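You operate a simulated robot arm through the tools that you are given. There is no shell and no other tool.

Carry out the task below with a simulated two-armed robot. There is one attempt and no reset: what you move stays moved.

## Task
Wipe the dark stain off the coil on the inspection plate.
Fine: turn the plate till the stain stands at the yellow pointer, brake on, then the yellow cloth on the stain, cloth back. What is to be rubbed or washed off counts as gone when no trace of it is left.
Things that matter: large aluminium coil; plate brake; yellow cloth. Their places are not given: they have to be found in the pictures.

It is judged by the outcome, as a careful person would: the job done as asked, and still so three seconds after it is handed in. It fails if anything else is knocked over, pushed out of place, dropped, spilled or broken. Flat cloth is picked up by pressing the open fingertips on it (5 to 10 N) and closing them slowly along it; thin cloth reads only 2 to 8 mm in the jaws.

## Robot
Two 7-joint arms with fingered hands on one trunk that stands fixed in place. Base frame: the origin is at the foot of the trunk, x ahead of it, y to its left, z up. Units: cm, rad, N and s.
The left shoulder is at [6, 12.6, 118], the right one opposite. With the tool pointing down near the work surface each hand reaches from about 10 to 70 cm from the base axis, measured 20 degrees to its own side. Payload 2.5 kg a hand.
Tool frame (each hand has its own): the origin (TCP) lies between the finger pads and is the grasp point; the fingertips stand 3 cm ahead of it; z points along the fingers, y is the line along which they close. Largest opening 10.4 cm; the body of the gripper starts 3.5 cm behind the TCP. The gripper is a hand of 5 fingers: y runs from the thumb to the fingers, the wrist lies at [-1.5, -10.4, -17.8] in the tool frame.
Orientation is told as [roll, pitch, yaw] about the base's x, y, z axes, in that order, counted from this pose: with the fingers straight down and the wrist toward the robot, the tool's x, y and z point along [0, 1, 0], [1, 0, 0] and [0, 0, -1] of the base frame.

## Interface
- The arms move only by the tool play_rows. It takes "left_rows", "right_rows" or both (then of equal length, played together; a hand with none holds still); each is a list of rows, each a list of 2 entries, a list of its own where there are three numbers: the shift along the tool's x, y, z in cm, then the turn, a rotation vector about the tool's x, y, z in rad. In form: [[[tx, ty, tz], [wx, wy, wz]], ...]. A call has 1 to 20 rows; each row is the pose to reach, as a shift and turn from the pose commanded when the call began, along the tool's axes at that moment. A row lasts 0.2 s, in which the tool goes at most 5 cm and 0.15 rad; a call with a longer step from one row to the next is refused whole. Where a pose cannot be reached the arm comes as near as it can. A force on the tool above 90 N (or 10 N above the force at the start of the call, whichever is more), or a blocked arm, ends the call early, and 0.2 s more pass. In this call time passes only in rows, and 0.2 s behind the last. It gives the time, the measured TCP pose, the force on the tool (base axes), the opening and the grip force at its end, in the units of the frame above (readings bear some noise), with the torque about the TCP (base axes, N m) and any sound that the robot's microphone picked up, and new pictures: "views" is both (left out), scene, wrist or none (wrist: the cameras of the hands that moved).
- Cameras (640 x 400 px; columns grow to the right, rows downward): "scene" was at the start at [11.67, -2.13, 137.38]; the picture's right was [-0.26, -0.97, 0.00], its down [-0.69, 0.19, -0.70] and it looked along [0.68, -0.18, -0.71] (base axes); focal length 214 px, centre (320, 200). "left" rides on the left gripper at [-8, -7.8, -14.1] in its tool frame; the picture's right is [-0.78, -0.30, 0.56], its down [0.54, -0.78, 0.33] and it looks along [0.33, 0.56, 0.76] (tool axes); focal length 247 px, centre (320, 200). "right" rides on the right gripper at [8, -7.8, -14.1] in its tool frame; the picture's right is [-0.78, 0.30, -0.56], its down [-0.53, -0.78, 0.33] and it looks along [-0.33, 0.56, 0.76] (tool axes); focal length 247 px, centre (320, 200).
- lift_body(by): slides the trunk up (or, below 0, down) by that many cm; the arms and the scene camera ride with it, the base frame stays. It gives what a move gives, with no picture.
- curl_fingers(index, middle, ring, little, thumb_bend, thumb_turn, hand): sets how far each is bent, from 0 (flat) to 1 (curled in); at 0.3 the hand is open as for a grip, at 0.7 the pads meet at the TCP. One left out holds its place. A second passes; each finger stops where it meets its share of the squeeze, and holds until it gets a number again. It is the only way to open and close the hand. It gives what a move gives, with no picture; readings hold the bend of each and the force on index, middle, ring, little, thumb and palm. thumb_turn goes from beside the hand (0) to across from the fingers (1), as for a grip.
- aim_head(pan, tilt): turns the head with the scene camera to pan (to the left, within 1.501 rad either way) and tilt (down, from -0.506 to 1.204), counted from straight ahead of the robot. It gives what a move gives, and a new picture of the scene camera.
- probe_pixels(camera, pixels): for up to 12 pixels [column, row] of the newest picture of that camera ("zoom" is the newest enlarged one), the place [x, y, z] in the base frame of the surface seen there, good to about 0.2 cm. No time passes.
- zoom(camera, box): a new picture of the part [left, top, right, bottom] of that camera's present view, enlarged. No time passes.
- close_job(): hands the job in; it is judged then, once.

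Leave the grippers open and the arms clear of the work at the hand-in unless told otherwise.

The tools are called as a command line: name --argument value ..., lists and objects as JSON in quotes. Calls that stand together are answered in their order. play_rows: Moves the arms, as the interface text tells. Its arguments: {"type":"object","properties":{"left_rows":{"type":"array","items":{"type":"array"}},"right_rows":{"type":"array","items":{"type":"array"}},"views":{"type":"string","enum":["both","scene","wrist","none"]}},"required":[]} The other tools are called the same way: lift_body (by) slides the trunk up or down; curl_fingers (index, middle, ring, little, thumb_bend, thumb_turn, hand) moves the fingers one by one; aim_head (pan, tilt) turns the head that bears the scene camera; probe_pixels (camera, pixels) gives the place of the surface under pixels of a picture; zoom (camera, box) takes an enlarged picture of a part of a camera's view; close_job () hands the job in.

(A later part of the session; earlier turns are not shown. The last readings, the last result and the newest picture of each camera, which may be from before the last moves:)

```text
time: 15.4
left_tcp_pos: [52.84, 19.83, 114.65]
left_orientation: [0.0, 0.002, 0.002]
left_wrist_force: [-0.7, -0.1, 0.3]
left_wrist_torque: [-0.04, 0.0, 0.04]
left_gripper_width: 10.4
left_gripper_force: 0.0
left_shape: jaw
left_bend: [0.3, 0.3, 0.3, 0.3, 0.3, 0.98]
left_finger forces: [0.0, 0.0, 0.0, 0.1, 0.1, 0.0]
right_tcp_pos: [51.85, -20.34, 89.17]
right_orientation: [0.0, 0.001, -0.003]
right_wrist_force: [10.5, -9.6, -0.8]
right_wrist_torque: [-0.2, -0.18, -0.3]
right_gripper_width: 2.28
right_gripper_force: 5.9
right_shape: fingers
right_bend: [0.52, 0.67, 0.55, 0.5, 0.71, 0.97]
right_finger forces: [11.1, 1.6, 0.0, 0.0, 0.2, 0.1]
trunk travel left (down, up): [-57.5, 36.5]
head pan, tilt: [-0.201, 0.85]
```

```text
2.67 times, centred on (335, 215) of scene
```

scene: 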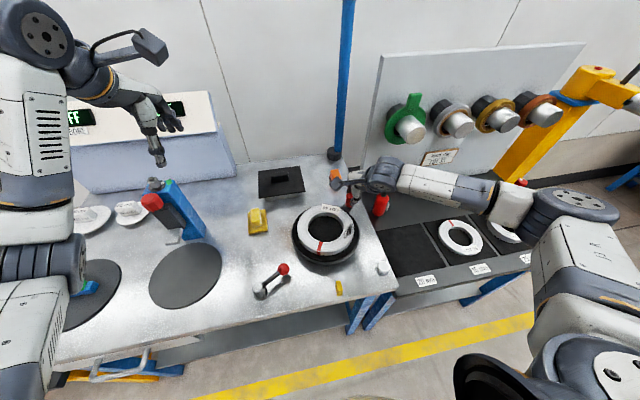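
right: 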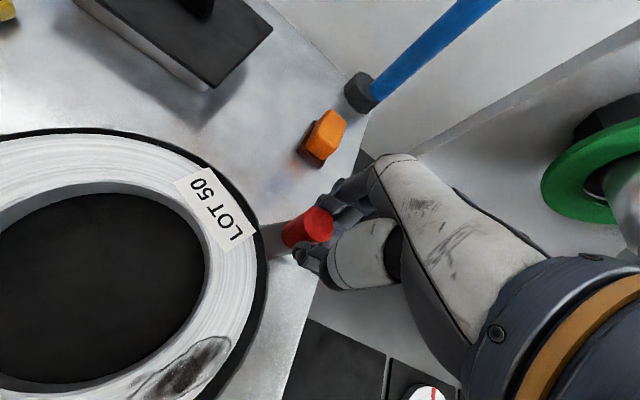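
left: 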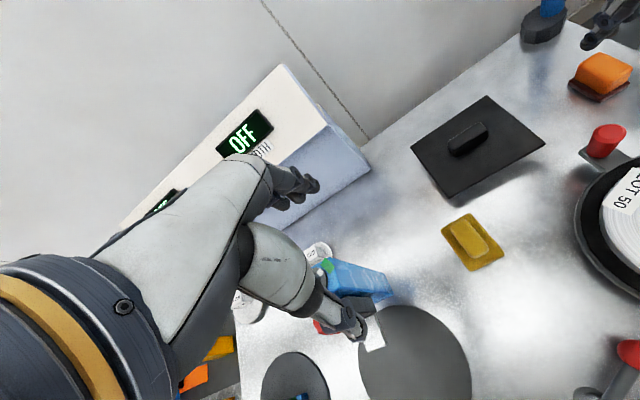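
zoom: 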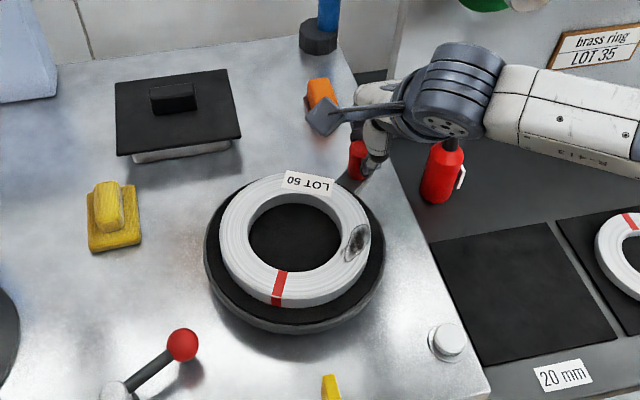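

The plate turned, but the index carries 11 N and the wrist ~14 N, so the knob slid in the grip. I probe where the knob and stain are now.

probe_pixels --camera "right" --pixels '[[320, 226], [318, 217], [290, 235], [190, 370], [160, 385], [230, 345], [325, 135]]'

zoom --camera "right" --box '[220, 150, 420, 310]'

zoom --camera "scene" --box '[330, 160, 400, 220]'

```text
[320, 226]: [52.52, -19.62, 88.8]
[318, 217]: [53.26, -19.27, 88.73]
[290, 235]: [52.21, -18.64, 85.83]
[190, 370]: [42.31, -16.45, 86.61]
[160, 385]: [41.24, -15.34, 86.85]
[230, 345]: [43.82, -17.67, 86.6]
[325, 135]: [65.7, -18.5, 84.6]
```

```text
2.50 times, centred on (320, 230) of right
```

zoom: 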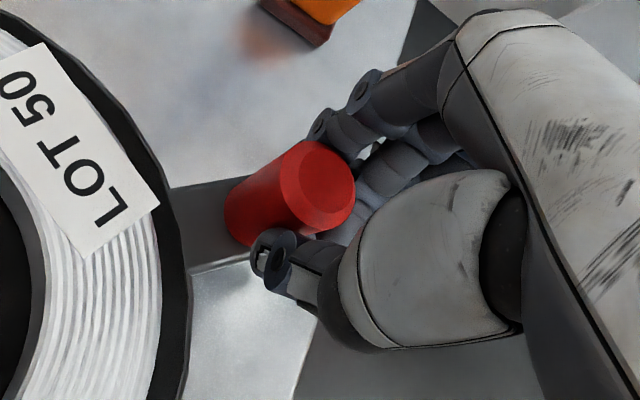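

```text
6.67 times, centred on (365, 190) of scene
```

zoom: 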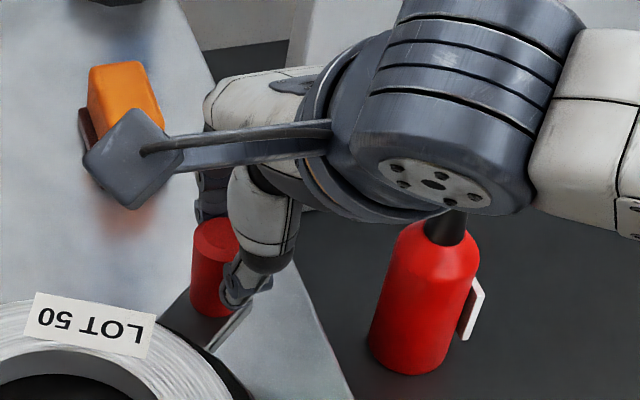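

The knob is now at (52.6,-19.5), i.e. -50°, lagging ~1 cm in the hand because the hand did not rotate with it. I'll release, turn the hand's yaw by +0.7 rad so the fingers push along the direction of travel, and regrip, then rotate the hand together with the plate.

curl_fingers --hand "right" --index 0.45 --middle 0.45 --ring 0.45 --little 0.45 --thumb_bend 0.5

play_rows --right_rows '[[[0.4, 0.3, 0], [0, 0, 0]], [[0.84, 0.7, 0], [0, 0, 0]], [[0.84, 0.7, 0], [0, 0, -0.14]], [[0.84, 0.7, 0], [0, 0, -0.28]], [[0.84, 0.7, 0], [0, 0, -0.42]], [[0.84, 0.7, 0], [0, 0, -0.56]], [[0.84, 0.7, 0], [0, 0, -0.7]], [[0.84, 0.7, 0], [0, 0, -0.7]]]' --views "both"

zoom --camera "right" --box '[200, 120, 420, 380]'

```text
time: 16.4
left_tcp_pos: [52.62, 19.95, 114.82]
left_orientation: [-0.001, 0.001, 0.002]
left_wrist_force: [1.1, 0.4, 0.8]
left_wrist_torque: [0.02, 0.01, 0.03]
left_gripper_width: 10.38
left_gripper_force: 0.0
left_shape: jaw
left_bend: [0.3, 0.3, 0.3, 0.3, 0.3, 0.98]
left_finger forces: [0.0, 0.1, 0.0, 0.0, 0.0, 0.0]
right_tcp_pos: [51.83, -20.11, 89.4]
right_orientation: [-0.001, 0.001, -0.001]
right_wrist_force: [0.5, 0.4, 0.0]
right_wrist_torque: [-0.01, 0.0, 0.01]
right_gripper_width: 5.84
right_gripper_force: 0.3
right_shape: fingers
right_bend: [0.45, 0.45, 0.45, 0.45, 0.5, 0.97]
right_finger forces: [0.1, 0.1, 0.1, 0.0, 0.0, 0.1]
trunk travel left (down, up): [-57.5, 36.5]
head pan, tilt: [-0.201, 0.85]
```

```text
time: 18.2
left_tcp_pos: [52.51, 19.93, 114.82]
left_orientation: [-0.001, 0.002, 0.001]
left_wrist_force: [0.2, 0.0, 0.8]
left_wrist_torque: [-0.03, -0.02, 0.0]
left_gripper_width: 10.36
left_gripper_force: 0.1
left_shape: jaw
left_bend: [0.3, 0.3, 0.3, 0.3, 0.3, 0.98]
left_finger forces: [0.0, 0.0, 0.0, 0.1, 0.0, 0.0]
right_tcp_pos: [50.69, -18.43, 88.2]
right_orientation: [-0.027, -0.008, 0.629]
right_wrist_force: [0.4, -0.2, 0.4]
right_wrist_torque: [0.02, 0.01, 0.05]
right_gripper_width: 5.86
right_gripper_force: 0.1
right_shape: fingers
right_bend: [0.45, 0.45, 0.45, 0.45, 0.5, 0.97]
right_finger forces: [0.0, 0.0, 0.0, 0.0, 0.0, 0.0]
right hand out of reach, approached as far as the arm can: row 6, 7, 8
trunk travel left (down, up): [-57.5, 36.5]
head pan, tilt: [-0.201, 0.85]
```

scene: 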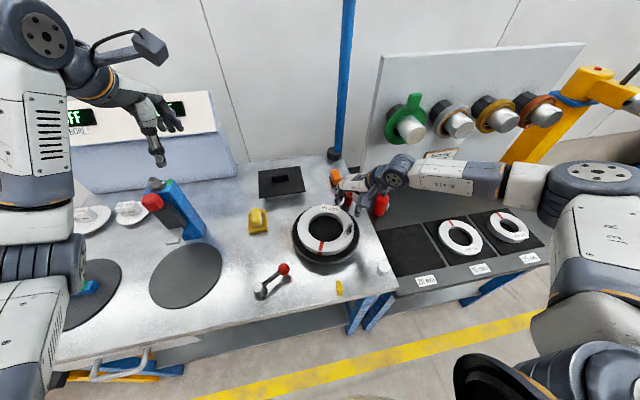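
right: 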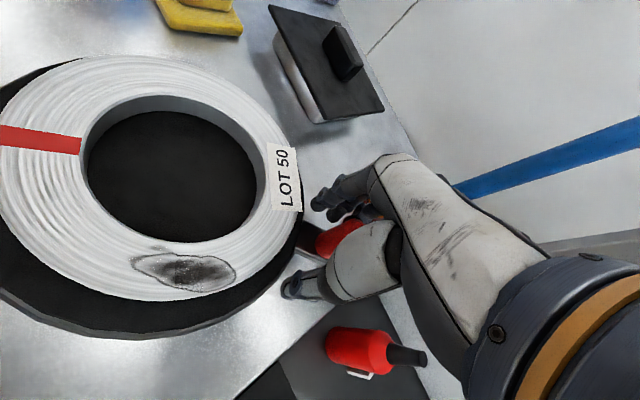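

```text
1.54 times, centred on (310, 250) of right
```

zoom: 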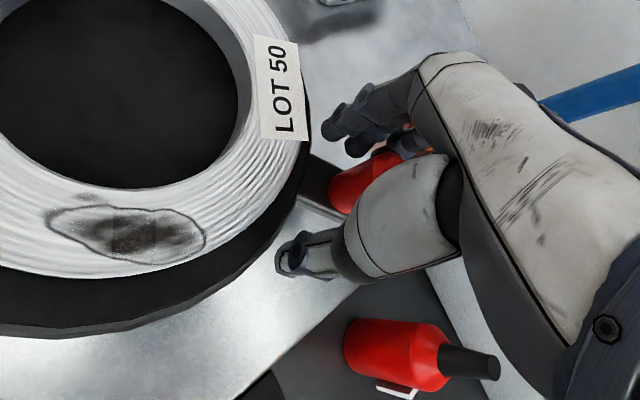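

The hand couldn't reach 0.7 rad of yaw there (stopped at 0.63 and drifted inward, no contact forces). I turn back by 0.28 rad to see where the command settles.

play_rows --right_rows '[[[0, 0, 0], [0, 0, 0.14]], [[0, 0, 0], [0, 0, 0.28]], [[0, 0, 0], [0, 0, 0.28]]]' --views "wrist"

zoom --camera "right" --box '[200, 120, 420, 380]'

```text
time: 19.0
left_tcp_pos: [52.58, 20.03, 114.73]
left_orientation: [-0.001, 0.0, 0.003]
left_wrist_force: [-0.6, 0.3, -0.4]
left_wrist_torque: [0.02, 0.0, -0.03]
left_gripper_width: 10.39
left_gripper_force: 0.0
left_shape: jaw
left_bend: [0.3, 0.3, 0.3, 0.3, 0.3, 0.98]
left_finger forces: [0.0, 0.0, 0.0, 0.0, 0.0, 0.0]
right_tcp_pos: [50.66, -18.48, 88.25]
right_orientation: [-0.023, -0.014, 0.347]
right_wrist_force: [-0.7, -0.1, 0.0]
right_wrist_torque: [-0.03, -0.05, -0.02]
right_gripper_width: 5.86
right_gripper_force: 0.5
right_shape: fingers
right_bend: [0.45, 0.45, 0.45, 0.45, 0.5, 0.97]
right_finger forces: [0.0, 0.1, 0.0, 0.0, 0.1, 0.0]
trunk travel left (down, up): [-57.5, 36.5]
head pan, tilt: [-0.201, 0.85]
```

right: 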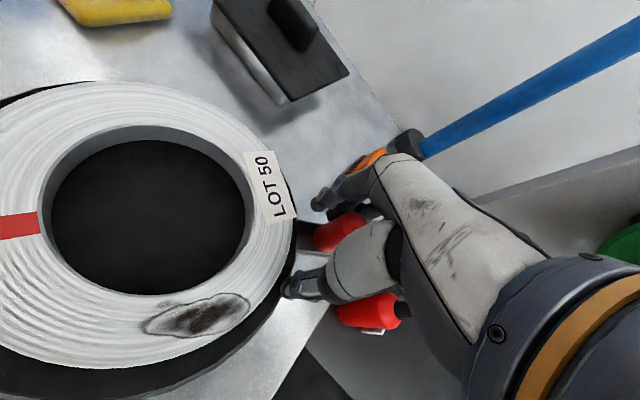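

```text
1.54 times, centred on (310, 250) of right
```

zoom: 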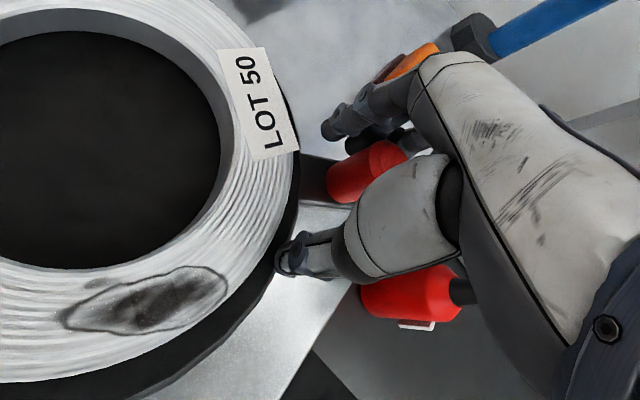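

The command settles at the reached pose: TCP (50.7,-18.5,88.25), yaw 0.35. I probe the knob.

probe_pixels --camera "right" --pixels '[[344, 224], [352, 216], [325, 240], [200, 318], [152, 328], [246, 302]]'

```text
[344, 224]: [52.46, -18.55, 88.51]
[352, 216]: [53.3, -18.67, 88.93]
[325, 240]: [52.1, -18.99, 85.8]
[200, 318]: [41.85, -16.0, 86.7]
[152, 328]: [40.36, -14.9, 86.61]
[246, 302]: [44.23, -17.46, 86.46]
```

The knob is still at about (52.7,-19.4); stain now around -117°. I center the hand on the knob and raise to z≈89.3.

play_rows --right_rows '[[[0, 0, -1.05], [0, 0, 0]], [[-0.8, 0.74, -1.05], [0, 0, 0]], [[-1.6, 1.48, -1.05], [0, 0, 0]], [[-1.6, 1.48, -1.05], [0, 0, 0]]]' --views "wrist"

zoom --camera "right" --box '[200, 120, 420, 380]'

```text
time: 20.0
left_tcp_pos: [52.61, 20.07, 114.74]
left_orientation: [-0.002, 0.001, 0.003]
left_wrist_force: [-0.3, 0.6, 0.2]
left_wrist_torque: [0.03, -0.02, 0.03]
left_gripper_width: 10.38
left_gripper_force: 0.0
left_shape: jaw
left_bend: [0.3, 0.3, 0.3, 0.3, 0.3, 0.98]
left_finger forces: [0.0, 0.0, 0.0, 0.0, 0.1, 0.0]
right_tcp_pos: [52.46, -19.43, 89.4]
right_orientation: [-0.023, -0.012, 0.349]
right_wrist_force: [-0.3, 0.3, -0.4]
right_wrist_torque: [0.01, 0.03, -0.03]
right_gripper_width: 5.84
right_gripper_force: 0.1
right_shape: fingers
right_bend: [0.45, 0.45, 0.45, 0.45, 0.5, 0.97]
right_finger forces: [0.0, 0.0, 0.0, 0.1, 0.1, 0.0]
trunk travel left (down, up): [-57.5, 36.5]
head pan, tilt: [-0.201, 0.85]
```

right: 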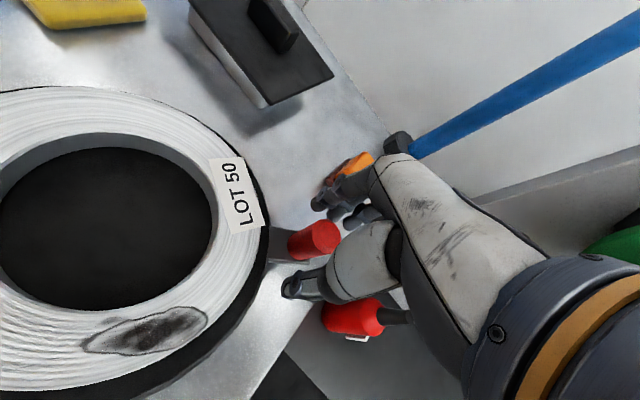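

```text
1.54 times, centred on (310, 250) of right
```

zoom: 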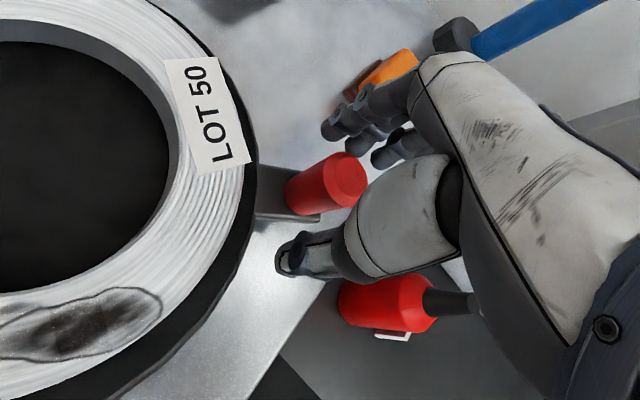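

Now I regrip the knob lightly.

curl_fingers --hand "right" --index 0.58 --middle 0.6 --ring 0.55 --little 0.5 --thumb_bend 0.64

curl_fingers --hand "right" --index 0.62 --middle 0.65 --thumb_bend 0.69

zoom --camera "right" --box '[200, 120, 420, 380]'

```text
time: 21.0
left_tcp_pos: [52.58, 19.88, 114.72]
left_orientation: [-0.002, 0.001, 0.002]
left_wrist_force: [0.1, -0.6, -1.0]
left_wrist_torque: [0.03, -0.02, 0.03]
left_gripper_width: 10.38
left_gripper_force: 0.1
left_shape: jaw
left_bend: [0.3, 0.3, 0.3, 0.3, 0.3, 0.98]
left_finger forces: [0.1, 0.1, 0.1, 0.0, 0.0, 0.0]
right_tcp_pos: [52.56, -19.41, 89.3]
right_orientation: [-0.022, -0.012, 0.347]
right_wrist_force: [1.0, -0.7, 0.1]
right_wrist_torque: [-0.02, -0.04, -0.01]
right_gripper_width: 2.55
right_gripper_force: 0.5
right_shape: fingers
right_bend: [0.57, 0.59, 0.55, 0.5, 0.64, 0.97]
right_finger forces: [0.0, 0.9, 0.0, 0.1, 0.1, 0.1]
trunk travel left (down, up): [-57.5, 36.5]
head pan, tilt: [-0.201, 0.85]
```

```text
time: 22.0
left_tcp_pos: [52.65, 19.94, 114.7]
left_orientation: [-0.001, 0.002, 0.002]
left_wrist_force: [0.1, -0.6, 0.8]
left_wrist_torque: [0.0, -0.01, 0.02]
left_gripper_width: 10.36
left_gripper_force: 0.2
left_shape: jaw
left_bend: [0.3, 0.3, 0.3, 0.3, 0.3, 0.98]
left_finger forces: [0.0, 0.0, 0.0, 0.1, 0.1, 0.1]
right_tcp_pos: [52.6, -19.49, 89.34]
right_orientation: [-0.023, -0.011, 0.348]
right_wrist_force: [2.0, -2.4, -1.1]
right_wrist_torque: [-0.08, -0.05, 0.01]
right_gripper_width: 1.76
right_gripper_force: 3.2
right_shape: fingers
right_bend: [0.61, 0.62, 0.55, 0.5, 0.66, 0.97]
right_finger forces: [0.4, 3.7, 0.0, 0.0, 2.4, 0.0]
trunk travel left (down, up): [-57.5, 36.5]
head pan, tilt: [-0.201, 0.85]
```

```text
1.54 times, centred on (310, 250) of right
```

zoom: 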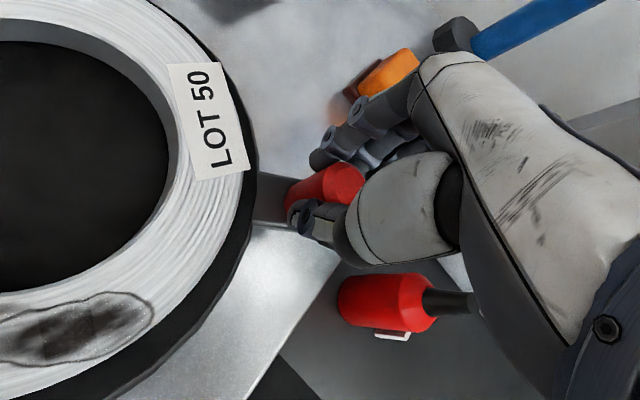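

Held by middle 3.7 N and thumb 2.4 N. I now turn along the arc to -82°, rotating the hand with the plate.

play_rows --right_rows '[[[-0.257, -0.805, 0], [0, 0, 0.07]], [[-0.456, -1.626, 0], [0, 0, 0.14]], [[-0.598, -2.458, 0], [0, 0, 0.21]], [[-0.681, -3.299, 0], [0, 0, 0.28]], [[-0.705, -4.143, 0], [0, 0, 0.35]], [[-0.671, -4.986, 0], [0, 0, 0.42]], [[-0.578, -5.826, 0], [0, 0, 0.49]], [[-0.426, -6.657, 0], [0, 0, 0.56]]]' --views "both"

zoom --camera "right" --box '[200, 120, 420, 380]'

zoom --camera "scene" --box '[250, 160, 410, 310]'

```text
time: 23.8
left_tcp_pos: [52.44, 19.97, 114.75]
left_orientation: [-0.001, 0.001, 0.001]
left_wrist_force: [-0.3, 0.0, -0.1]
left_wrist_torque: [-0.03, 0.01, -0.02]
left_gripper_width: 10.37
left_gripper_force: 0.1
left_shape: jaw
left_bend: [0.3, 0.3, 0.3, 0.3, 0.3, 0.98]
left_finger forces: [0.0, 0.0, 0.1, 0.0, 0.1, 0.0]
right_tcp_pos: [46.26, -22.03, 89.32]
right_orientation: [-0.014, -0.023, -0.213]
right_wrist_force: [0.4, -3.6, 0.6]
right_wrist_torque: [-0.07, -0.01, 0.01]
right_gripper_width: 1.72
right_gripper_force: 3.2
right_shape: fingers
right_bend: [0.61, 0.62, 0.55, 0.5, 0.66, 0.97]
right_finger forces: [0.4, 4.2, 0.1, 0.0, 2.0, 0.0]
trunk travel left (down, up): [-57.5, 36.5]
head pan, tilt: [-0.201, 0.85]
```

scene: 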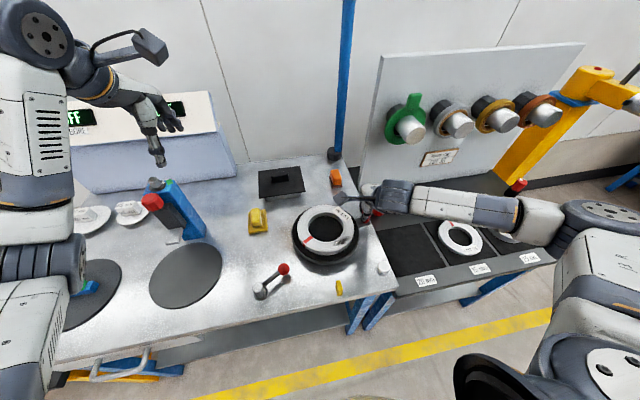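
right: 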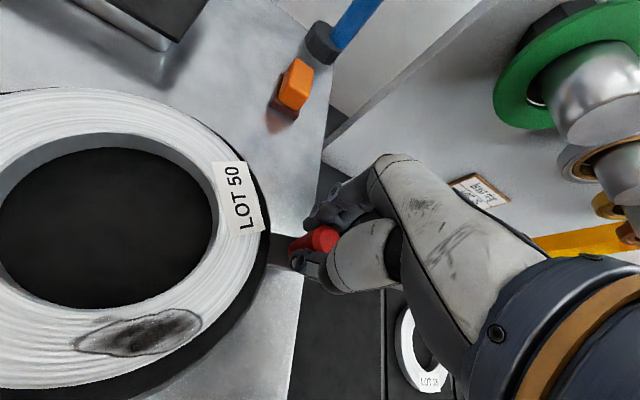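

```text
1.54 times, centred on (310, 250) of right
```

zoom: 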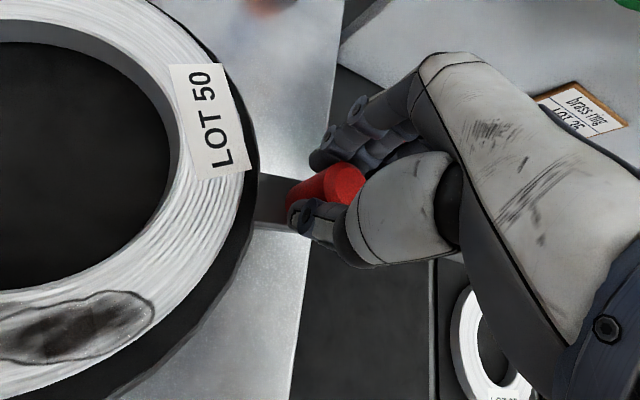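

```text
2.67 times, centred on (330, 235) of scene
```

zoom: 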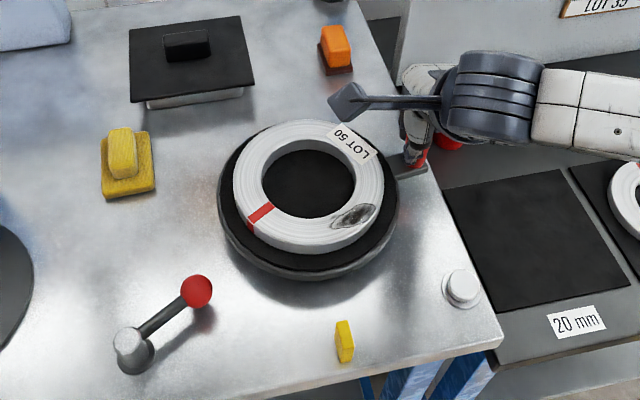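

The plate followed exactly without slip. I probe the stain's outline to compute its present angle.

zoom --camera "scene" --box '[290, 195, 370, 275]'

```text
5.00 times, centred on (330, 235) of scene
```

zoom: 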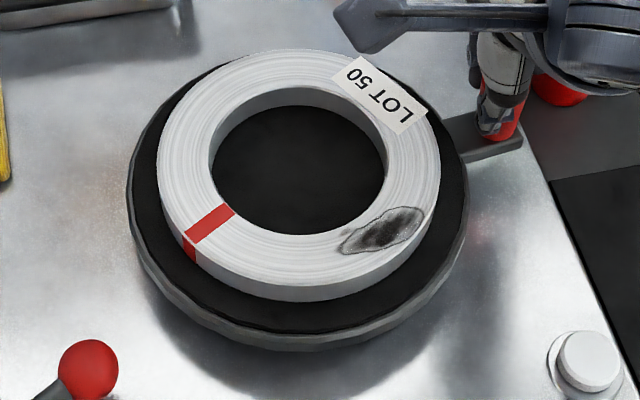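

probe_pixels --camera "zoom" --pixels '[[340, 243], [425, 212], [385, 229], [360, 225], [405, 240], [365, 253], [210, 222], [232, 210], [190, 235], [160, 170], [438, 170], [300, 52]]'

probe_pixels --camera "zoom" --pixels '[[216, 160], [383, 160], [300, 92], [300, 233], [240, 105], [360, 105], [235, 215], [360, 210], [280, 280], [200, 85], [400, 240], [165, 200]]'

```text
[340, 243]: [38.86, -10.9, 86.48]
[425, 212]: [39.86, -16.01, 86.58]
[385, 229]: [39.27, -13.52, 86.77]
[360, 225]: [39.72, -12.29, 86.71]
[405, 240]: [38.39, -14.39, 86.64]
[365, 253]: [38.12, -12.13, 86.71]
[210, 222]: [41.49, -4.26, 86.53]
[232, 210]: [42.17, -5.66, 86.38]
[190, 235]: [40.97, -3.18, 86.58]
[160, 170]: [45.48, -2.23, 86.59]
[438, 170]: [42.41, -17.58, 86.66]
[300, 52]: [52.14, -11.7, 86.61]
```

```text
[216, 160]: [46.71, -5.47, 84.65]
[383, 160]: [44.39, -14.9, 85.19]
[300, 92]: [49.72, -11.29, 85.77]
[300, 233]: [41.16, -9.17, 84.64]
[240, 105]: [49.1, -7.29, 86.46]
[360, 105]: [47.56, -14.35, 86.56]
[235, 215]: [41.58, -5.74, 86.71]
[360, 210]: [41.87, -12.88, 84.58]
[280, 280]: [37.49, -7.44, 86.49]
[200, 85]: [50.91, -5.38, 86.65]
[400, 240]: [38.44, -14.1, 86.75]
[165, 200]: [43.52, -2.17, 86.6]
```

Stain spans -173° to -131°, centre ≈ -150°, so another 30° clockwise is needed. I turn that along the arc with the hand rotating too.

play_rows --right_rows '[[[-0.244, -0.753, 0], [0, 0, 0.0654]], [[-0.438, -1.521, 0], [0, 0, 0.1309]], [[-0.58, -2.299, 0], [0, 0, 0.1963]], [[-0.673, -3.086, 0], [0, 0, 0.2618]], [[-0.714, -3.877, 0], [0, 0, 0.3272]], [[-0.702, -4.669, 0], [0, 0, 0.3927]], [[-0.639, -5.457, 0], [0, 0, 0.4581]], [[-0.524, -6.242, 0], [0, 0, 0.5236]], [[-0.524, -6.242, 0], [0, 0, 0.5236]]]' --views "both"

zoom --camera "scene" --box '[290, 195, 380, 305]'

```text
time: 25.8
left_tcp_pos: [52.55, 19.93, 114.76]
left_orientation: [0.002, -0.001, 0.001]
left_wrist_force: [-0.7, 0.6, 0.6]
left_wrist_torque: [0.0, 0.01, 0.04]
left_gripper_width: 10.38
left_gripper_force: 0.0
left_shape: jaw
left_bend: [0.3, 0.3, 0.3, 0.3, 0.3, 0.98]
left_finger forces: [0.0, 0.1, 0.0, 0.0, 0.1, 0.0]
right_tcp_pos: [40.21, -21.15, 89.16]
right_orientation: [0.003, -0.027, -0.736]
right_wrist_force: [-0.7, -1.7, 4.9]
right_wrist_torque: [-0.13, 0.03, -0.03]
right_gripper_width: 1.69
right_gripper_force: 4.2
right_shape: fingers
right_bend: [0.62, 0.62, 0.55, 0.5, 0.66, 0.97]
right_finger forces: [0.5, 4.3, 0.0, 0.0, 2.6, 0.0]
trunk travel left (down, up): [-57.5, 36.5]
head pan, tilt: [-0.201, 0.85]
```

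scene: 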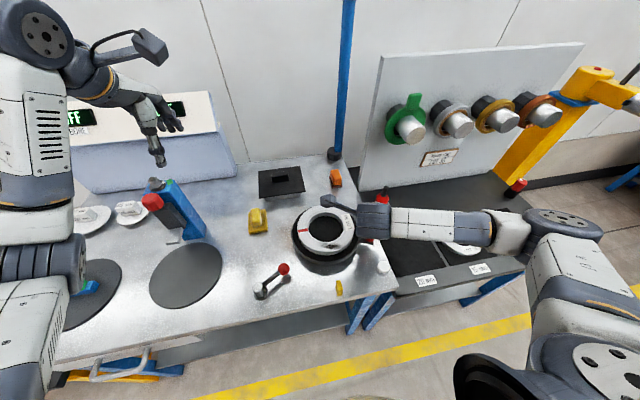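
right: 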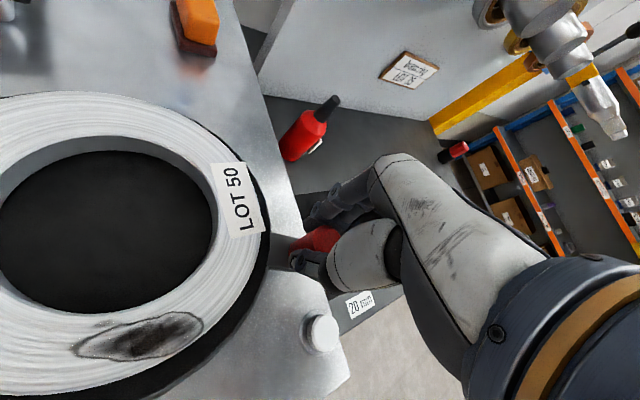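

```text
3.64 times, centred on (335, 250) of scene
```

zoom: 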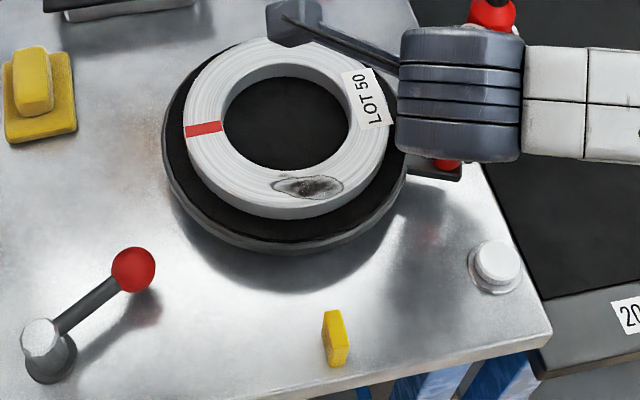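

The stain is on the side of the pointer now. I probe its ends and the pointer to check the angle.

probe_pixels --camera "zoom" --pixels '[[276, 182], [341, 187], [310, 186], [305, 177], [310, 197], [325, 318], [345, 315], [335, 312], [187, 130], [387, 120], [205, 128]]'

zoom --camera "scene" --box '[310, 220, 370, 300]'

```text
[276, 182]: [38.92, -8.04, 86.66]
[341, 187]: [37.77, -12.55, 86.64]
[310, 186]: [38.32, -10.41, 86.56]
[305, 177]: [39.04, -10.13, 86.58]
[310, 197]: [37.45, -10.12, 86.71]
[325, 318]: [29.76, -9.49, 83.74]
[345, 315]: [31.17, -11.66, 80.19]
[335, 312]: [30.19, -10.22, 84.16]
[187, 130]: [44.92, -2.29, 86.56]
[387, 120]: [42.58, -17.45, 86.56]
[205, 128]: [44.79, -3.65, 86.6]
```

```text
5.00 times, centred on (340, 260) of scene
```

zoom: 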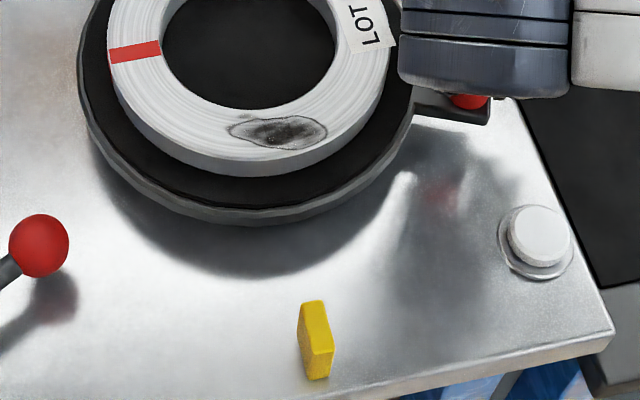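

Stain spans 160° to 198° – centred at ≈179–180°, right at the pointer (29.8,-10). The right hand would crowd the left arm at the lever, so I open it and lift it straight up, then check the plate hasn't moved.

curl_fingers --hand "right" --index 0.5 --middle 0.5 --ring 0.5 --little 0.5 --thumb_bend 0.55

play_rows --right_rows '[[[0, 0, -1], [0, 0, 0]], [[0, 0, -2.5], [0, 0, 0]], [[0, 0, -5], [0, 0, 0]], [[0, 0, -8], [0, 0, 0]], [[0, 0, -11], [0, 0, 0]], [[0, 0, -14], [0, 0, 0]], [[0, 0, -14], [0, 0, 0]]]' --views "both"

```text
time: 26.8
left_tcp_pos: [52.52, 19.97, 114.8]
left_orientation: [0.001, 0.002, 0.001]
left_wrist_force: [0.6, -0.1, -0.3]
left_wrist_torque: [0.04, -0.02, -0.05]
left_gripper_width: 10.38
left_gripper_force: 0.0
left_shape: jaw
left_bend: [0.3, 0.3, 0.3, 0.3, 0.3, 0.98]
left_finger forces: [0.0, 0.0, 0.0, 0.0, 0.0, 0.0]
right_tcp_pos: [40.25, -21.16, 89.11]
right_orientation: [0.001, -0.027, -0.736]
right_wrist_force: [0.1, -0.1, -0.2]
right_wrist_torque: [0.01, -0.01, -0.04]
right_gripper_width: 4.51
right_gripper_force: 0.2
right_shape: fingers
right_bend: [0.5, 0.5, 0.5, 0.5, 0.55, 0.97]
right_finger forces: [0.0, 0.0, 0.0, 0.1, 0.0, 0.1]
trunk travel left (down, up): [-57.5, 36.5]
head pan, tilt: [-0.201, 0.85]
```

```text
time: 28.4
left_tcp_pos: [52.61, 19.89, 114.69]
left_orientation: [0.0, 0.001, 0.001]
left_wrist_force: [-0.1, 0.0, -0.2]
left_wrist_torque: [0.0, -0.04, 0.0]
left_gripper_width: 10.38
left_gripper_force: 0.1
left_shape: jaw
left_bend: [0.3, 0.3, 0.3, 0.3, 0.3, 0.98]
left_finger forces: [0.0, 0.1, 0.0, 0.0, 0.0, 0.0]
right_tcp_pos: [39.88, -21.12, 103.19]
right_orientation: [0.002, -0.026, -0.736]
right_wrist_force: [-0.3, -0.6, -0.3]
right_wrist_torque: [0.05, -0.01, 0.01]
right_gripper_width: 4.53
right_gripper_force: 0.0
right_shape: fingers
right_bend: [0.5, 0.5, 0.5, 0.5, 0.55, 0.97]
right_finger forces: [0.0, 0.0, 0.0, 0.1, 0.1, 0.0]
trunk travel left (down, up): [-57.5, 36.5]
head pan, tilt: [-0.201, 0.85]
```

scene: 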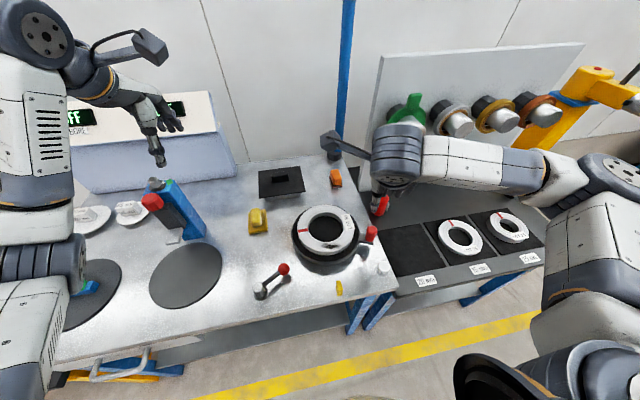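
right: 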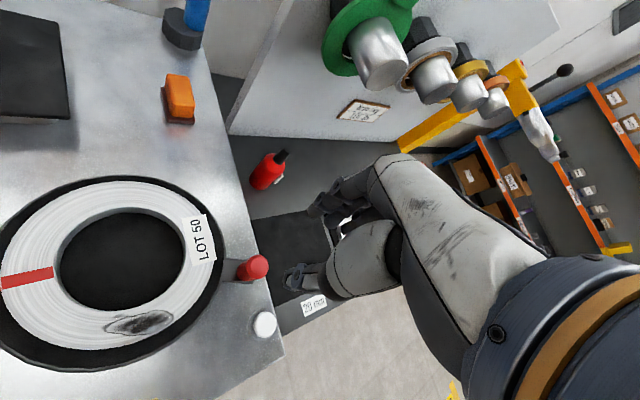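

The right hand is clear and the plate still stands with the stain at the near side. I raise the right arm, turn it back to yaw 0 and park it to the right.

play_rows --right_rows '[[[0, 0, -4], [0, 0, 0]], [[0, 0, -8], [0, 0, -0.1]], [[-0.5, 0.8, -12], [0, 0, -0.22]], [[-1.5, 2.5, -15], [0, 0, -0.35]], [[-2.8, 4.2, -17], [0, 0, -0.48]], [[-4, 6, -17], [0, 0, -0.61]], [[-5.19, 7.53, -17], [0, 0, -0.73]], [[-5.19, 7.53, -17], [0, 0, -0.73]]]' --views "scene"

zoom --camera "scene" --box '[250, 195, 390, 305]'

```text
time: 30.2
left_tcp_pos: [52.57, 19.92, 114.78]
left_orientation: [-0.002, 0.002, 0.002]
left_wrist_force: [0.8, 0.4, 0.1]
left_wrist_torque: [0.01, 0.03, -0.02]
left_gripper_width: 10.37
left_gripper_force: 0.1
left_shape: jaw
left_bend: [0.3, 0.3, 0.3, 0.3, 0.3, 0.98]
left_finger forces: [0.0, 0.0, 0.0, 0.0, 0.0, 0.1]
right_tcp_pos: [41.76, -29.72, 120.14]
right_orientation: [-0.015, -0.021, -0.004]
right_wrist_force: [0.8, 0.5, -0.1]
right_wrist_torque: [0.0, 0.01, -0.02]
right_gripper_width: 4.52
right_gripper_force: 0.1
right_shape: fingers
right_bend: [0.5, 0.5, 0.5, 0.5, 0.55, 0.97]
right_finger forces: [0.0, 0.1, 0.0, 0.0, 0.1, 0.1]
trunk travel left (down, up): [-57.5, 36.5]
head pan, tilt: [-0.201, 0.85]
```

scene: 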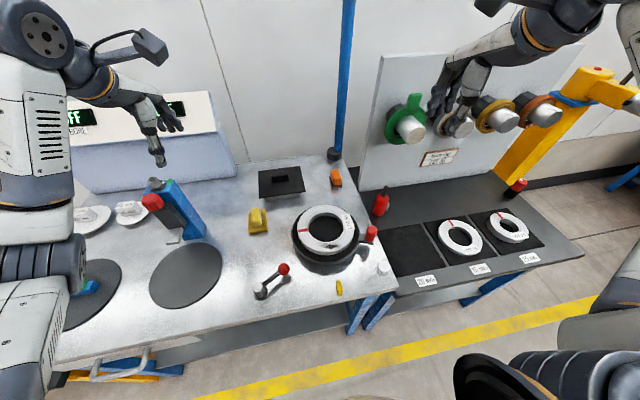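

```text
3.64 times, centred on (320, 250) of scene
```

zoom: 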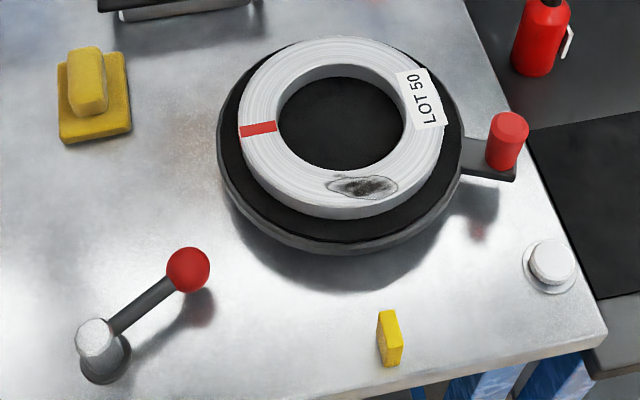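

The plate stayed. I re-probe stain ends and the lever ball/post for the brake approach.

probe_pixels --camera "zoom" --pixels '[[328, 184], [396, 187], [188, 262], [188, 285], [172, 270], [204, 268], [145, 303], [125, 320], [95, 338], [388, 315], [507, 122], [105, 370]]'

```text
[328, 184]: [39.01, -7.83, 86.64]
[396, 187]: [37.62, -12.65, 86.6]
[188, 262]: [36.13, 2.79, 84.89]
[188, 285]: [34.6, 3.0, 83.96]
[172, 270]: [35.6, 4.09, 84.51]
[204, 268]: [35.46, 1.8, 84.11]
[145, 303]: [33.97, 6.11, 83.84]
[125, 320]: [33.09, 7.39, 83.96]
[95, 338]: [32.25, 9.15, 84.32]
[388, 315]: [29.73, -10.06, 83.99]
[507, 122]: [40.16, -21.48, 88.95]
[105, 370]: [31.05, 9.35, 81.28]
```

Stain centre ≈178–179°, good. Ball centre ≈(35.7,2.85,83.6), post ≈(31.9,9.3). I bring the left hand above the ball (z≈97, yaw 0.3) and pre-shape its fingers.

play_rows --left_rows '[[[-2, -2, 1.5], [0, 0, 0]], [[-4.5, -4.5, 4], [0, 0, -0.05]], [[-7, -7, 6.5], [0, 0, -0.1]], [[-9.5, -9.5, 9], [0, 0, -0.15]], [[-12, -12, 11.5], [0, 0, -0.2]], [[-14.5, -14.4, 14], [0, 0, -0.25]], [[-16.2, -16, 16.2], [0, 0, -0.3]], [[-17.1, -16.9, 17.8], [0, 0, -0.3]], [[-17.1, -16.9, 17.8], [0, 0, -0.3]]]' --views "none"

curl_fingers --hand "left" --index 0.45 --middle 0.45 --ring 0.35 --little 0.3 --thumb_bend 0.45

zoom --camera "left" --box '[0, 0, 640, 400]'

zoom --camera "scene" --box '[160, 120, 440, 340]'

```text
time: 32.2
left_tcp_pos: [35.48, 2.88, 97.19]
left_orientation: [0.001, 0.002, 0.3]
left_wrist_force: [0.4, 0.1, -0.4]
left_wrist_torque: [0.01, -0.02, 0.02]
left_gripper_width: 10.38
left_gripper_force: 0.1
left_shape: jaw
left_bend: [0.3, 0.3, 0.3, 0.3, 0.3, 0.98]
left_finger forces: [0.0, 0.1, 0.0, 0.1, 0.0, 0.0]
right_tcp_pos: [41.76, -29.72, 120.22]
right_orientation: [-0.018, -0.02, -0.005]
right_wrist_force: [-0.4, -0.3, 0.7]
right_wrist_torque: [0.02, 0.0, -0.02]
right_gripper_width: 4.52
right_gripper_force: 0.0
right_shape: fingers
right_bend: [0.5, 0.5, 0.5, 0.5, 0.55, 0.97]
right_finger forces: [0.1, 0.0, 0.1, 0.0, 0.0, 0.0]
trunk travel left (down, up): [-57.5, 36.5]
head pan, tilt: [-0.201, 0.85]
```

```text
time: 33.2
left_tcp_pos: [35.51, 2.88, 97.31]
left_orientation: [-0.001, 0.002, 0.304]
left_wrist_force: [0.2, -0.2, -0.6]
left_wrist_torque: [-0.01, 0.02, 0.0]
left_gripper_width: 6.56
left_gripper_force: 0.0
left_shape: fingers
left_bend: [0.45, 0.45, 0.35, 0.3, 0.45, 0.98]
left_finger forces: [0.1, 0.0, 0.0, 0.0, 0.0, 0.0]
right_tcp_pos: [41.7, -29.85, 120.22]
right_orientation: [-0.017, -0.021, -0.008]
right_wrist_force: [-0.4, -0.6, -0.1]
right_wrist_torque: [0.01, 0.01, 0.01]
right_gripper_width: 4.49
right_gripper_force: 0.1
right_shape: fingers
right_bend: [0.5, 0.5, 0.5, 0.5, 0.55, 0.97]
right_finger forces: [0.0, 0.0, 0.0, 0.0, 0.0, 0.0]
trunk travel left (down, up): [-57.5, 36.5]
head pan, tilt: [-0.201, 0.85]
```

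```text
1.00 times, centred on (320, 200) of left (not enlarged: the box is as wide or as high as the picture)
```

zoom: 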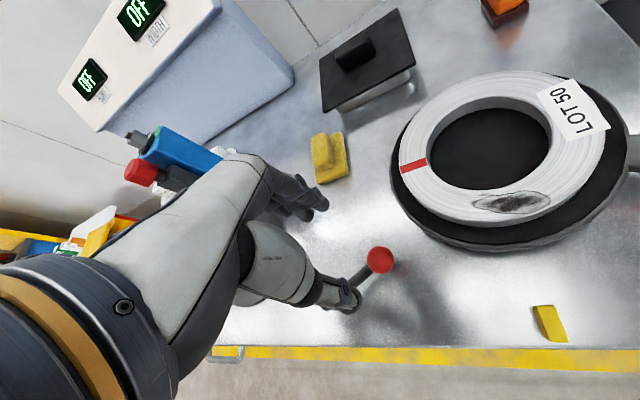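

```text
1.82 times, centred on (300, 230) of scene
```

zoom: 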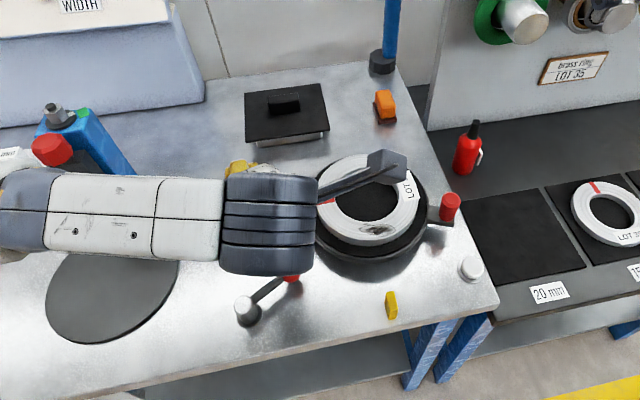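

Ball seen at left (380,260), as expected for straight below the TCP. I descend 7.3 cm first.

play_rows --left_rows '[[[0.1, 0.2, 2], [0, 0, 0]], [[0.1, 0.2, 4], [0, 0, 0]], [[0.1, 0.2, 6], [0, 0, 0]], [[0.1, 0.2, 7.3], [0, 0, 0]]]' --views "wrist"

zoom --camera "left" --box '[220, 130, 440, 370]'

```text
time: 34.2
left_tcp_pos: [36.1, 3.05, 89.79]
left_orientation: [-0.001, 0.001, 0.301]
left_wrist_force: [-0.4, 0.1, 0.1]
left_wrist_torque: [-0.03, -0.02, 0.0]
left_gripper_width: 6.55
left_gripper_force: 0.0
left_shape: fingers
left_bend: [0.45, 0.45, 0.35, 0.3, 0.45, 0.98]
left_finger forces: [0.0, 0.0, 0.0, 0.0, 0.0, 0.1]
right_tcp_pos: [41.62, -29.73, 120.31]
right_orientation: [-0.018, -0.02, -0.005]
right_wrist_force: [0.6, 0.2, -0.8]
right_wrist_torque: [0.02, 0.0, 0.0]
right_gripper_width: 4.51
right_gripper_force: 0.1
right_shape: fingers
right_bend: [0.5, 0.5, 0.5, 0.5, 0.55, 0.97]
right_finger forces: [0.1, 0.1, 0.0, 0.0, 0.0, 0.0]
trunk travel left (down, up): [-57.5, 36.5]
head pan, tilt: [-0.201, 0.85]
```

left: 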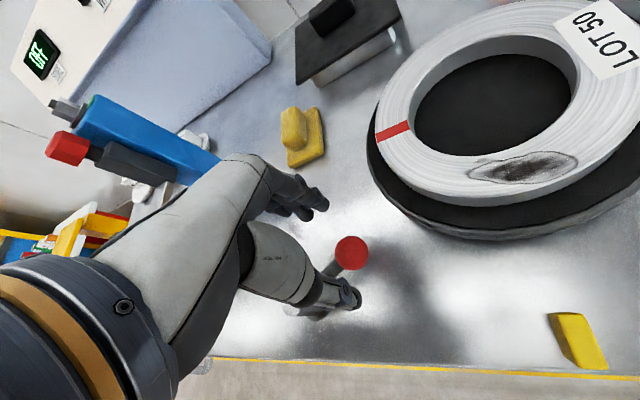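

```text
1.67 times, centred on (330, 250) of left
```

zoom: 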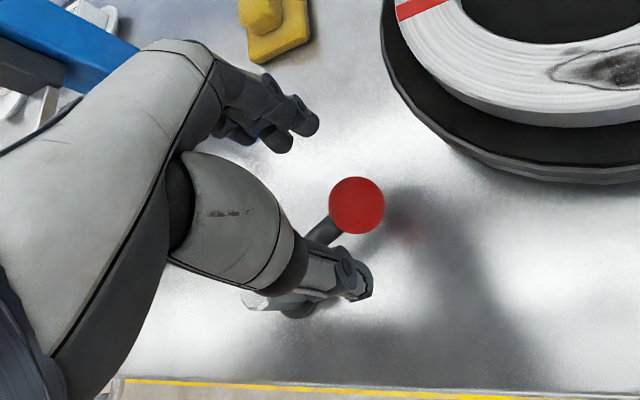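

The ball lies between thumb and fingers. I descend to z≈86, shifting 0.3 cm back toward the thumb side.

play_rows --left_rows '[[[0, -0.2, 1], [0, 0, 0]], [[0, -0.3, 2], [0, 0, 0]], [[0, -0.3, 3], [0, 0, 0]], [[0, -0.3, 3.9], [0, 0, 0]]]' --views "wrist"

zoom --camera "left" --box '[220, 130, 440, 370]'

```text
time: 35.2
left_tcp_pos: [35.62, 2.91, 86.02]
left_orientation: [0.001, -0.001, 0.303]
left_wrist_force: [-0.4, -0.4, 0.2]
left_wrist_torque: [0.03, 0.05, 0.02]
left_gripper_width: 6.53
left_gripper_force: 0.0
left_shape: fingers
left_bend: [0.45, 0.45, 0.35, 0.3, 0.45, 0.98]
left_finger forces: [0.0, 0.0, 0.0, 0.0, 0.1, 0.0]
right_tcp_pos: [41.73, -29.8, 120.16]
right_orientation: [-0.018, -0.021, -0.005]
right_wrist_force: [0.8, 0.0, 0.0]
right_wrist_torque: [-0.01, -0.01, -0.01]
right_gripper_width: 4.5
right_gripper_force: 0.0
right_shape: fingers
right_bend: [0.5, 0.5, 0.5, 0.5, 0.55, 0.97]
right_finger forces: [0.0, 0.1, 0.0, 0.0, 0.1, 0.0]
trunk travel left (down, up): [-57.5, 36.5]
head pan, tilt: [-0.201, 0.85]
```

left: 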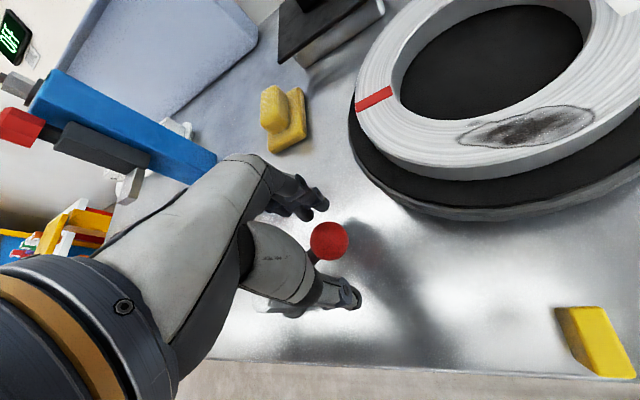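

```text
1.67 times, centred on (330, 250) of left
```

zoom: 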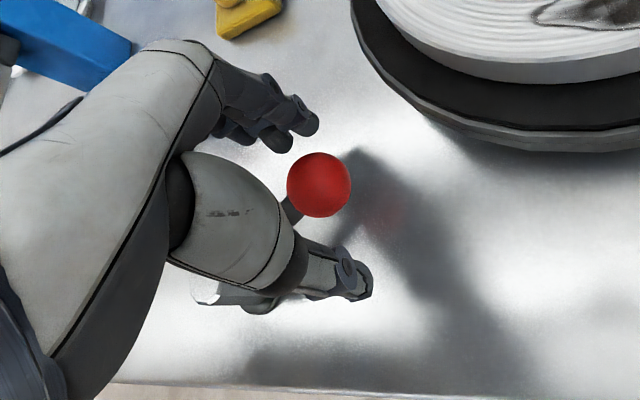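

The ball is centred. I close index, middle and thumb stepwise.

curl_fingers --hand "left" --index 0.56 --middle 0.56 --ring 0.45 --thumb_bend 0.58

zoom --camera "left" --box '[220, 130, 440, 370]'

```text
time: 36.2
left_tcp_pos: [35.76, 3.01, 86.0]
left_orientation: [0.0, 0.001, 0.302]
left_wrist_force: [1.7, -0.3, -0.4]
left_wrist_torque: [0.02, -0.02, -0.02]
left_gripper_width: 3.75
left_gripper_force: 0.7
left_shape: fingers
left_bend: [0.55, 0.56, 0.45, 0.3, 0.57, 0.98]
left_finger forces: [1.0, 0.0, 0.1, 0.0, 0.1, 0.0]
right_tcp_pos: [41.7, -29.74, 120.21]
right_orientation: [-0.017, -0.019, -0.005]
right_wrist_force: [-0.1, 0.6, 0.1]
right_wrist_torque: [-0.01, 0.02, 0.0]
right_gripper_width: 4.5
right_gripper_force: 0.1
right_shape: fingers
right_bend: [0.5, 0.5, 0.5, 0.5, 0.55, 0.97]
right_finger forces: [0.0, 0.0, 0.0, 0.0, 0.1, 0.0]
trunk travel left (down, up): [-57.5, 36.5]
head pan, tilt: [-0.201, 0.85]
```

```text
1.67 times, centred on (330, 250) of left
```

zoom: 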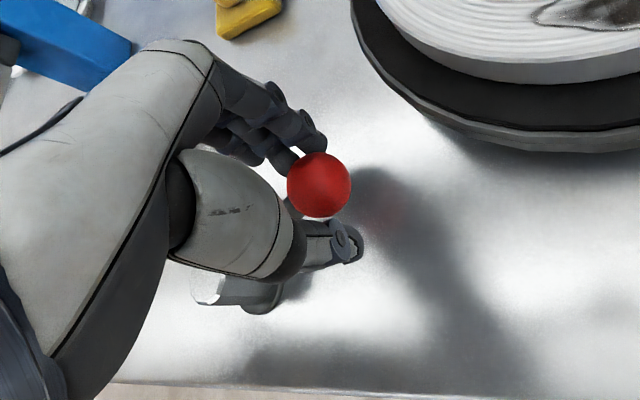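

Index touches with 1 N; I close the thumb and middle for a light grip.

curl_fingers --hand "left" --index 0.58 --middle 0.6 --thumb_bend 0.65

zoom --camera "left" --box '[220, 130, 440, 370]'

```text
time: 37.2
left_tcp_pos: [35.68, 3.01, 86.06]
left_orientation: [0.0, 0.001, 0.301]
left_wrist_force: [2.5, 1.2, -1.0]
left_wrist_torque: [0.0, -0.05, -0.01]
left_gripper_width: 2.88
left_gripper_force: 2.3
left_shape: fingers
left_bend: [0.55, 0.58, 0.45, 0.3, 0.63, 0.98]
left_finger forces: [1.5, 1.6, 0.1, 0.0, 0.9, 0.0]
right_tcp_pos: [41.66, -29.71, 120.17]
right_orientation: [-0.015, -0.019, -0.005]
right_wrist_force: [0.4, -1.0, -0.3]
right_wrist_torque: [-0.05, -0.01, -0.02]
right_gripper_width: 4.49
right_gripper_force: 0.1
right_shape: fingers
right_bend: [0.5, 0.5, 0.5, 0.5, 0.55, 0.97]
right_finger forces: [0.1, 0.1, 0.0, 0.0, 0.0, 0.1]
trunk travel left (down, up): [-57.5, 36.5]
head pan, tilt: [-0.201, 0.85]
```

```text
1.67 times, centred on (330, 250) of left
```

zoom: 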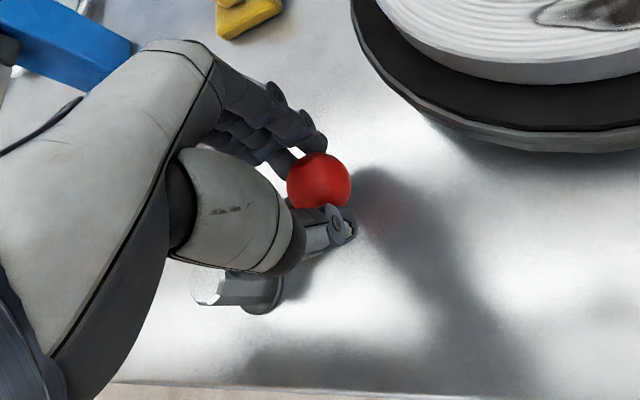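

Light three-point hold on the ball. I test the lever's free direction with a small 0.6 cm push toward +x (counter-clockwise) and read the force.

play_rows --left_rows '[[[0.07, 0.29, 0], [0, 0, -0.04]], [[0.14, 0.58, 0], [0, 0, -0.08]], [[0.14, 0.58, 0], [0, 0, -0.08]]]' --views "wrist"

zoom --camera "left" --box '[220, 130, 440, 370]'

```text
time: 38.0
left_tcp_pos: [36.09, 3.25, 86.12]
left_orientation: [-0.002, -0.001, 0.383]
left_wrist_force: [-1.0, -1.6, -1.2]
left_wrist_torque: [-0.01, 0.04, -0.02]
left_gripper_width: 2.9
left_gripper_force: 1.0
left_shape: fingers
left_bend: [0.56, 0.6, 0.45, 0.3, 0.62, 0.97]
left_finger forces: [0.9, 0.4, 0.0, 0.1, 2.0, 0.0]
right_tcp_pos: [41.67, -29.77, 120.19]
right_orientation: [-0.016, -0.021, -0.006]
right_wrist_force: [0.5, -0.2, -0.6]
right_wrist_torque: [0.02, 0.05, -0.03]
right_gripper_width: 4.54
right_gripper_force: 0.0
right_shape: fingers
right_bend: [0.5, 0.5, 0.5, 0.5, 0.55, 0.97]
right_finger forces: [0.0, 0.1, 0.1, 0.0, 0.0, 0.0]
trunk travel left (down, up): [-57.5, 36.5]
head pan, tilt: [-0.201, 0.85]
```

left: 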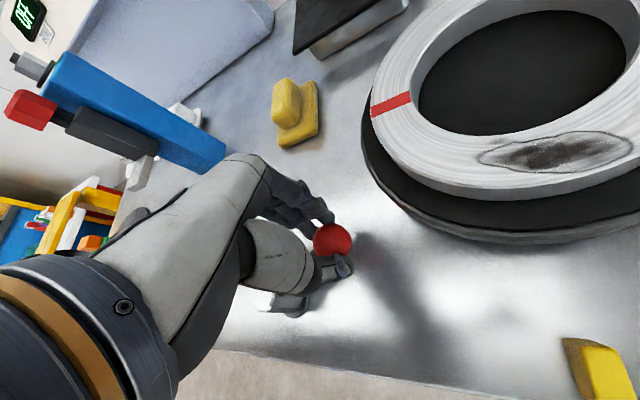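

```text
1.67 times, centred on (330, 250) of left
```

zoom: 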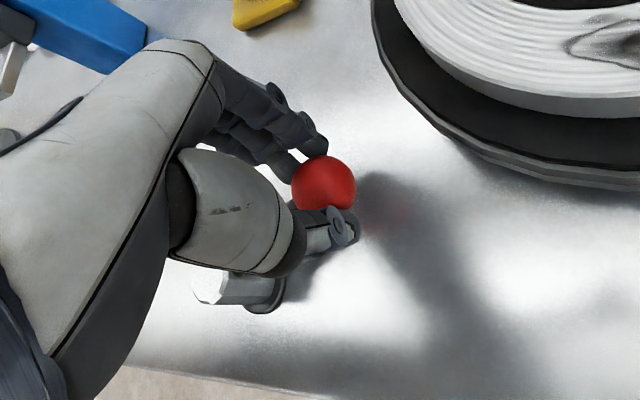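

Forces stay small (thumb 2 N); I check whether the ball really moved.

probe_pixels --camera "left" --pixels '[[332, 236], [320, 240], [345, 240], [333, 250]]'

```text
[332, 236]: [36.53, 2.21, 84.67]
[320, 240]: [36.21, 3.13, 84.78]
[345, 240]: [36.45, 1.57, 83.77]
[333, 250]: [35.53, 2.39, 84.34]
```

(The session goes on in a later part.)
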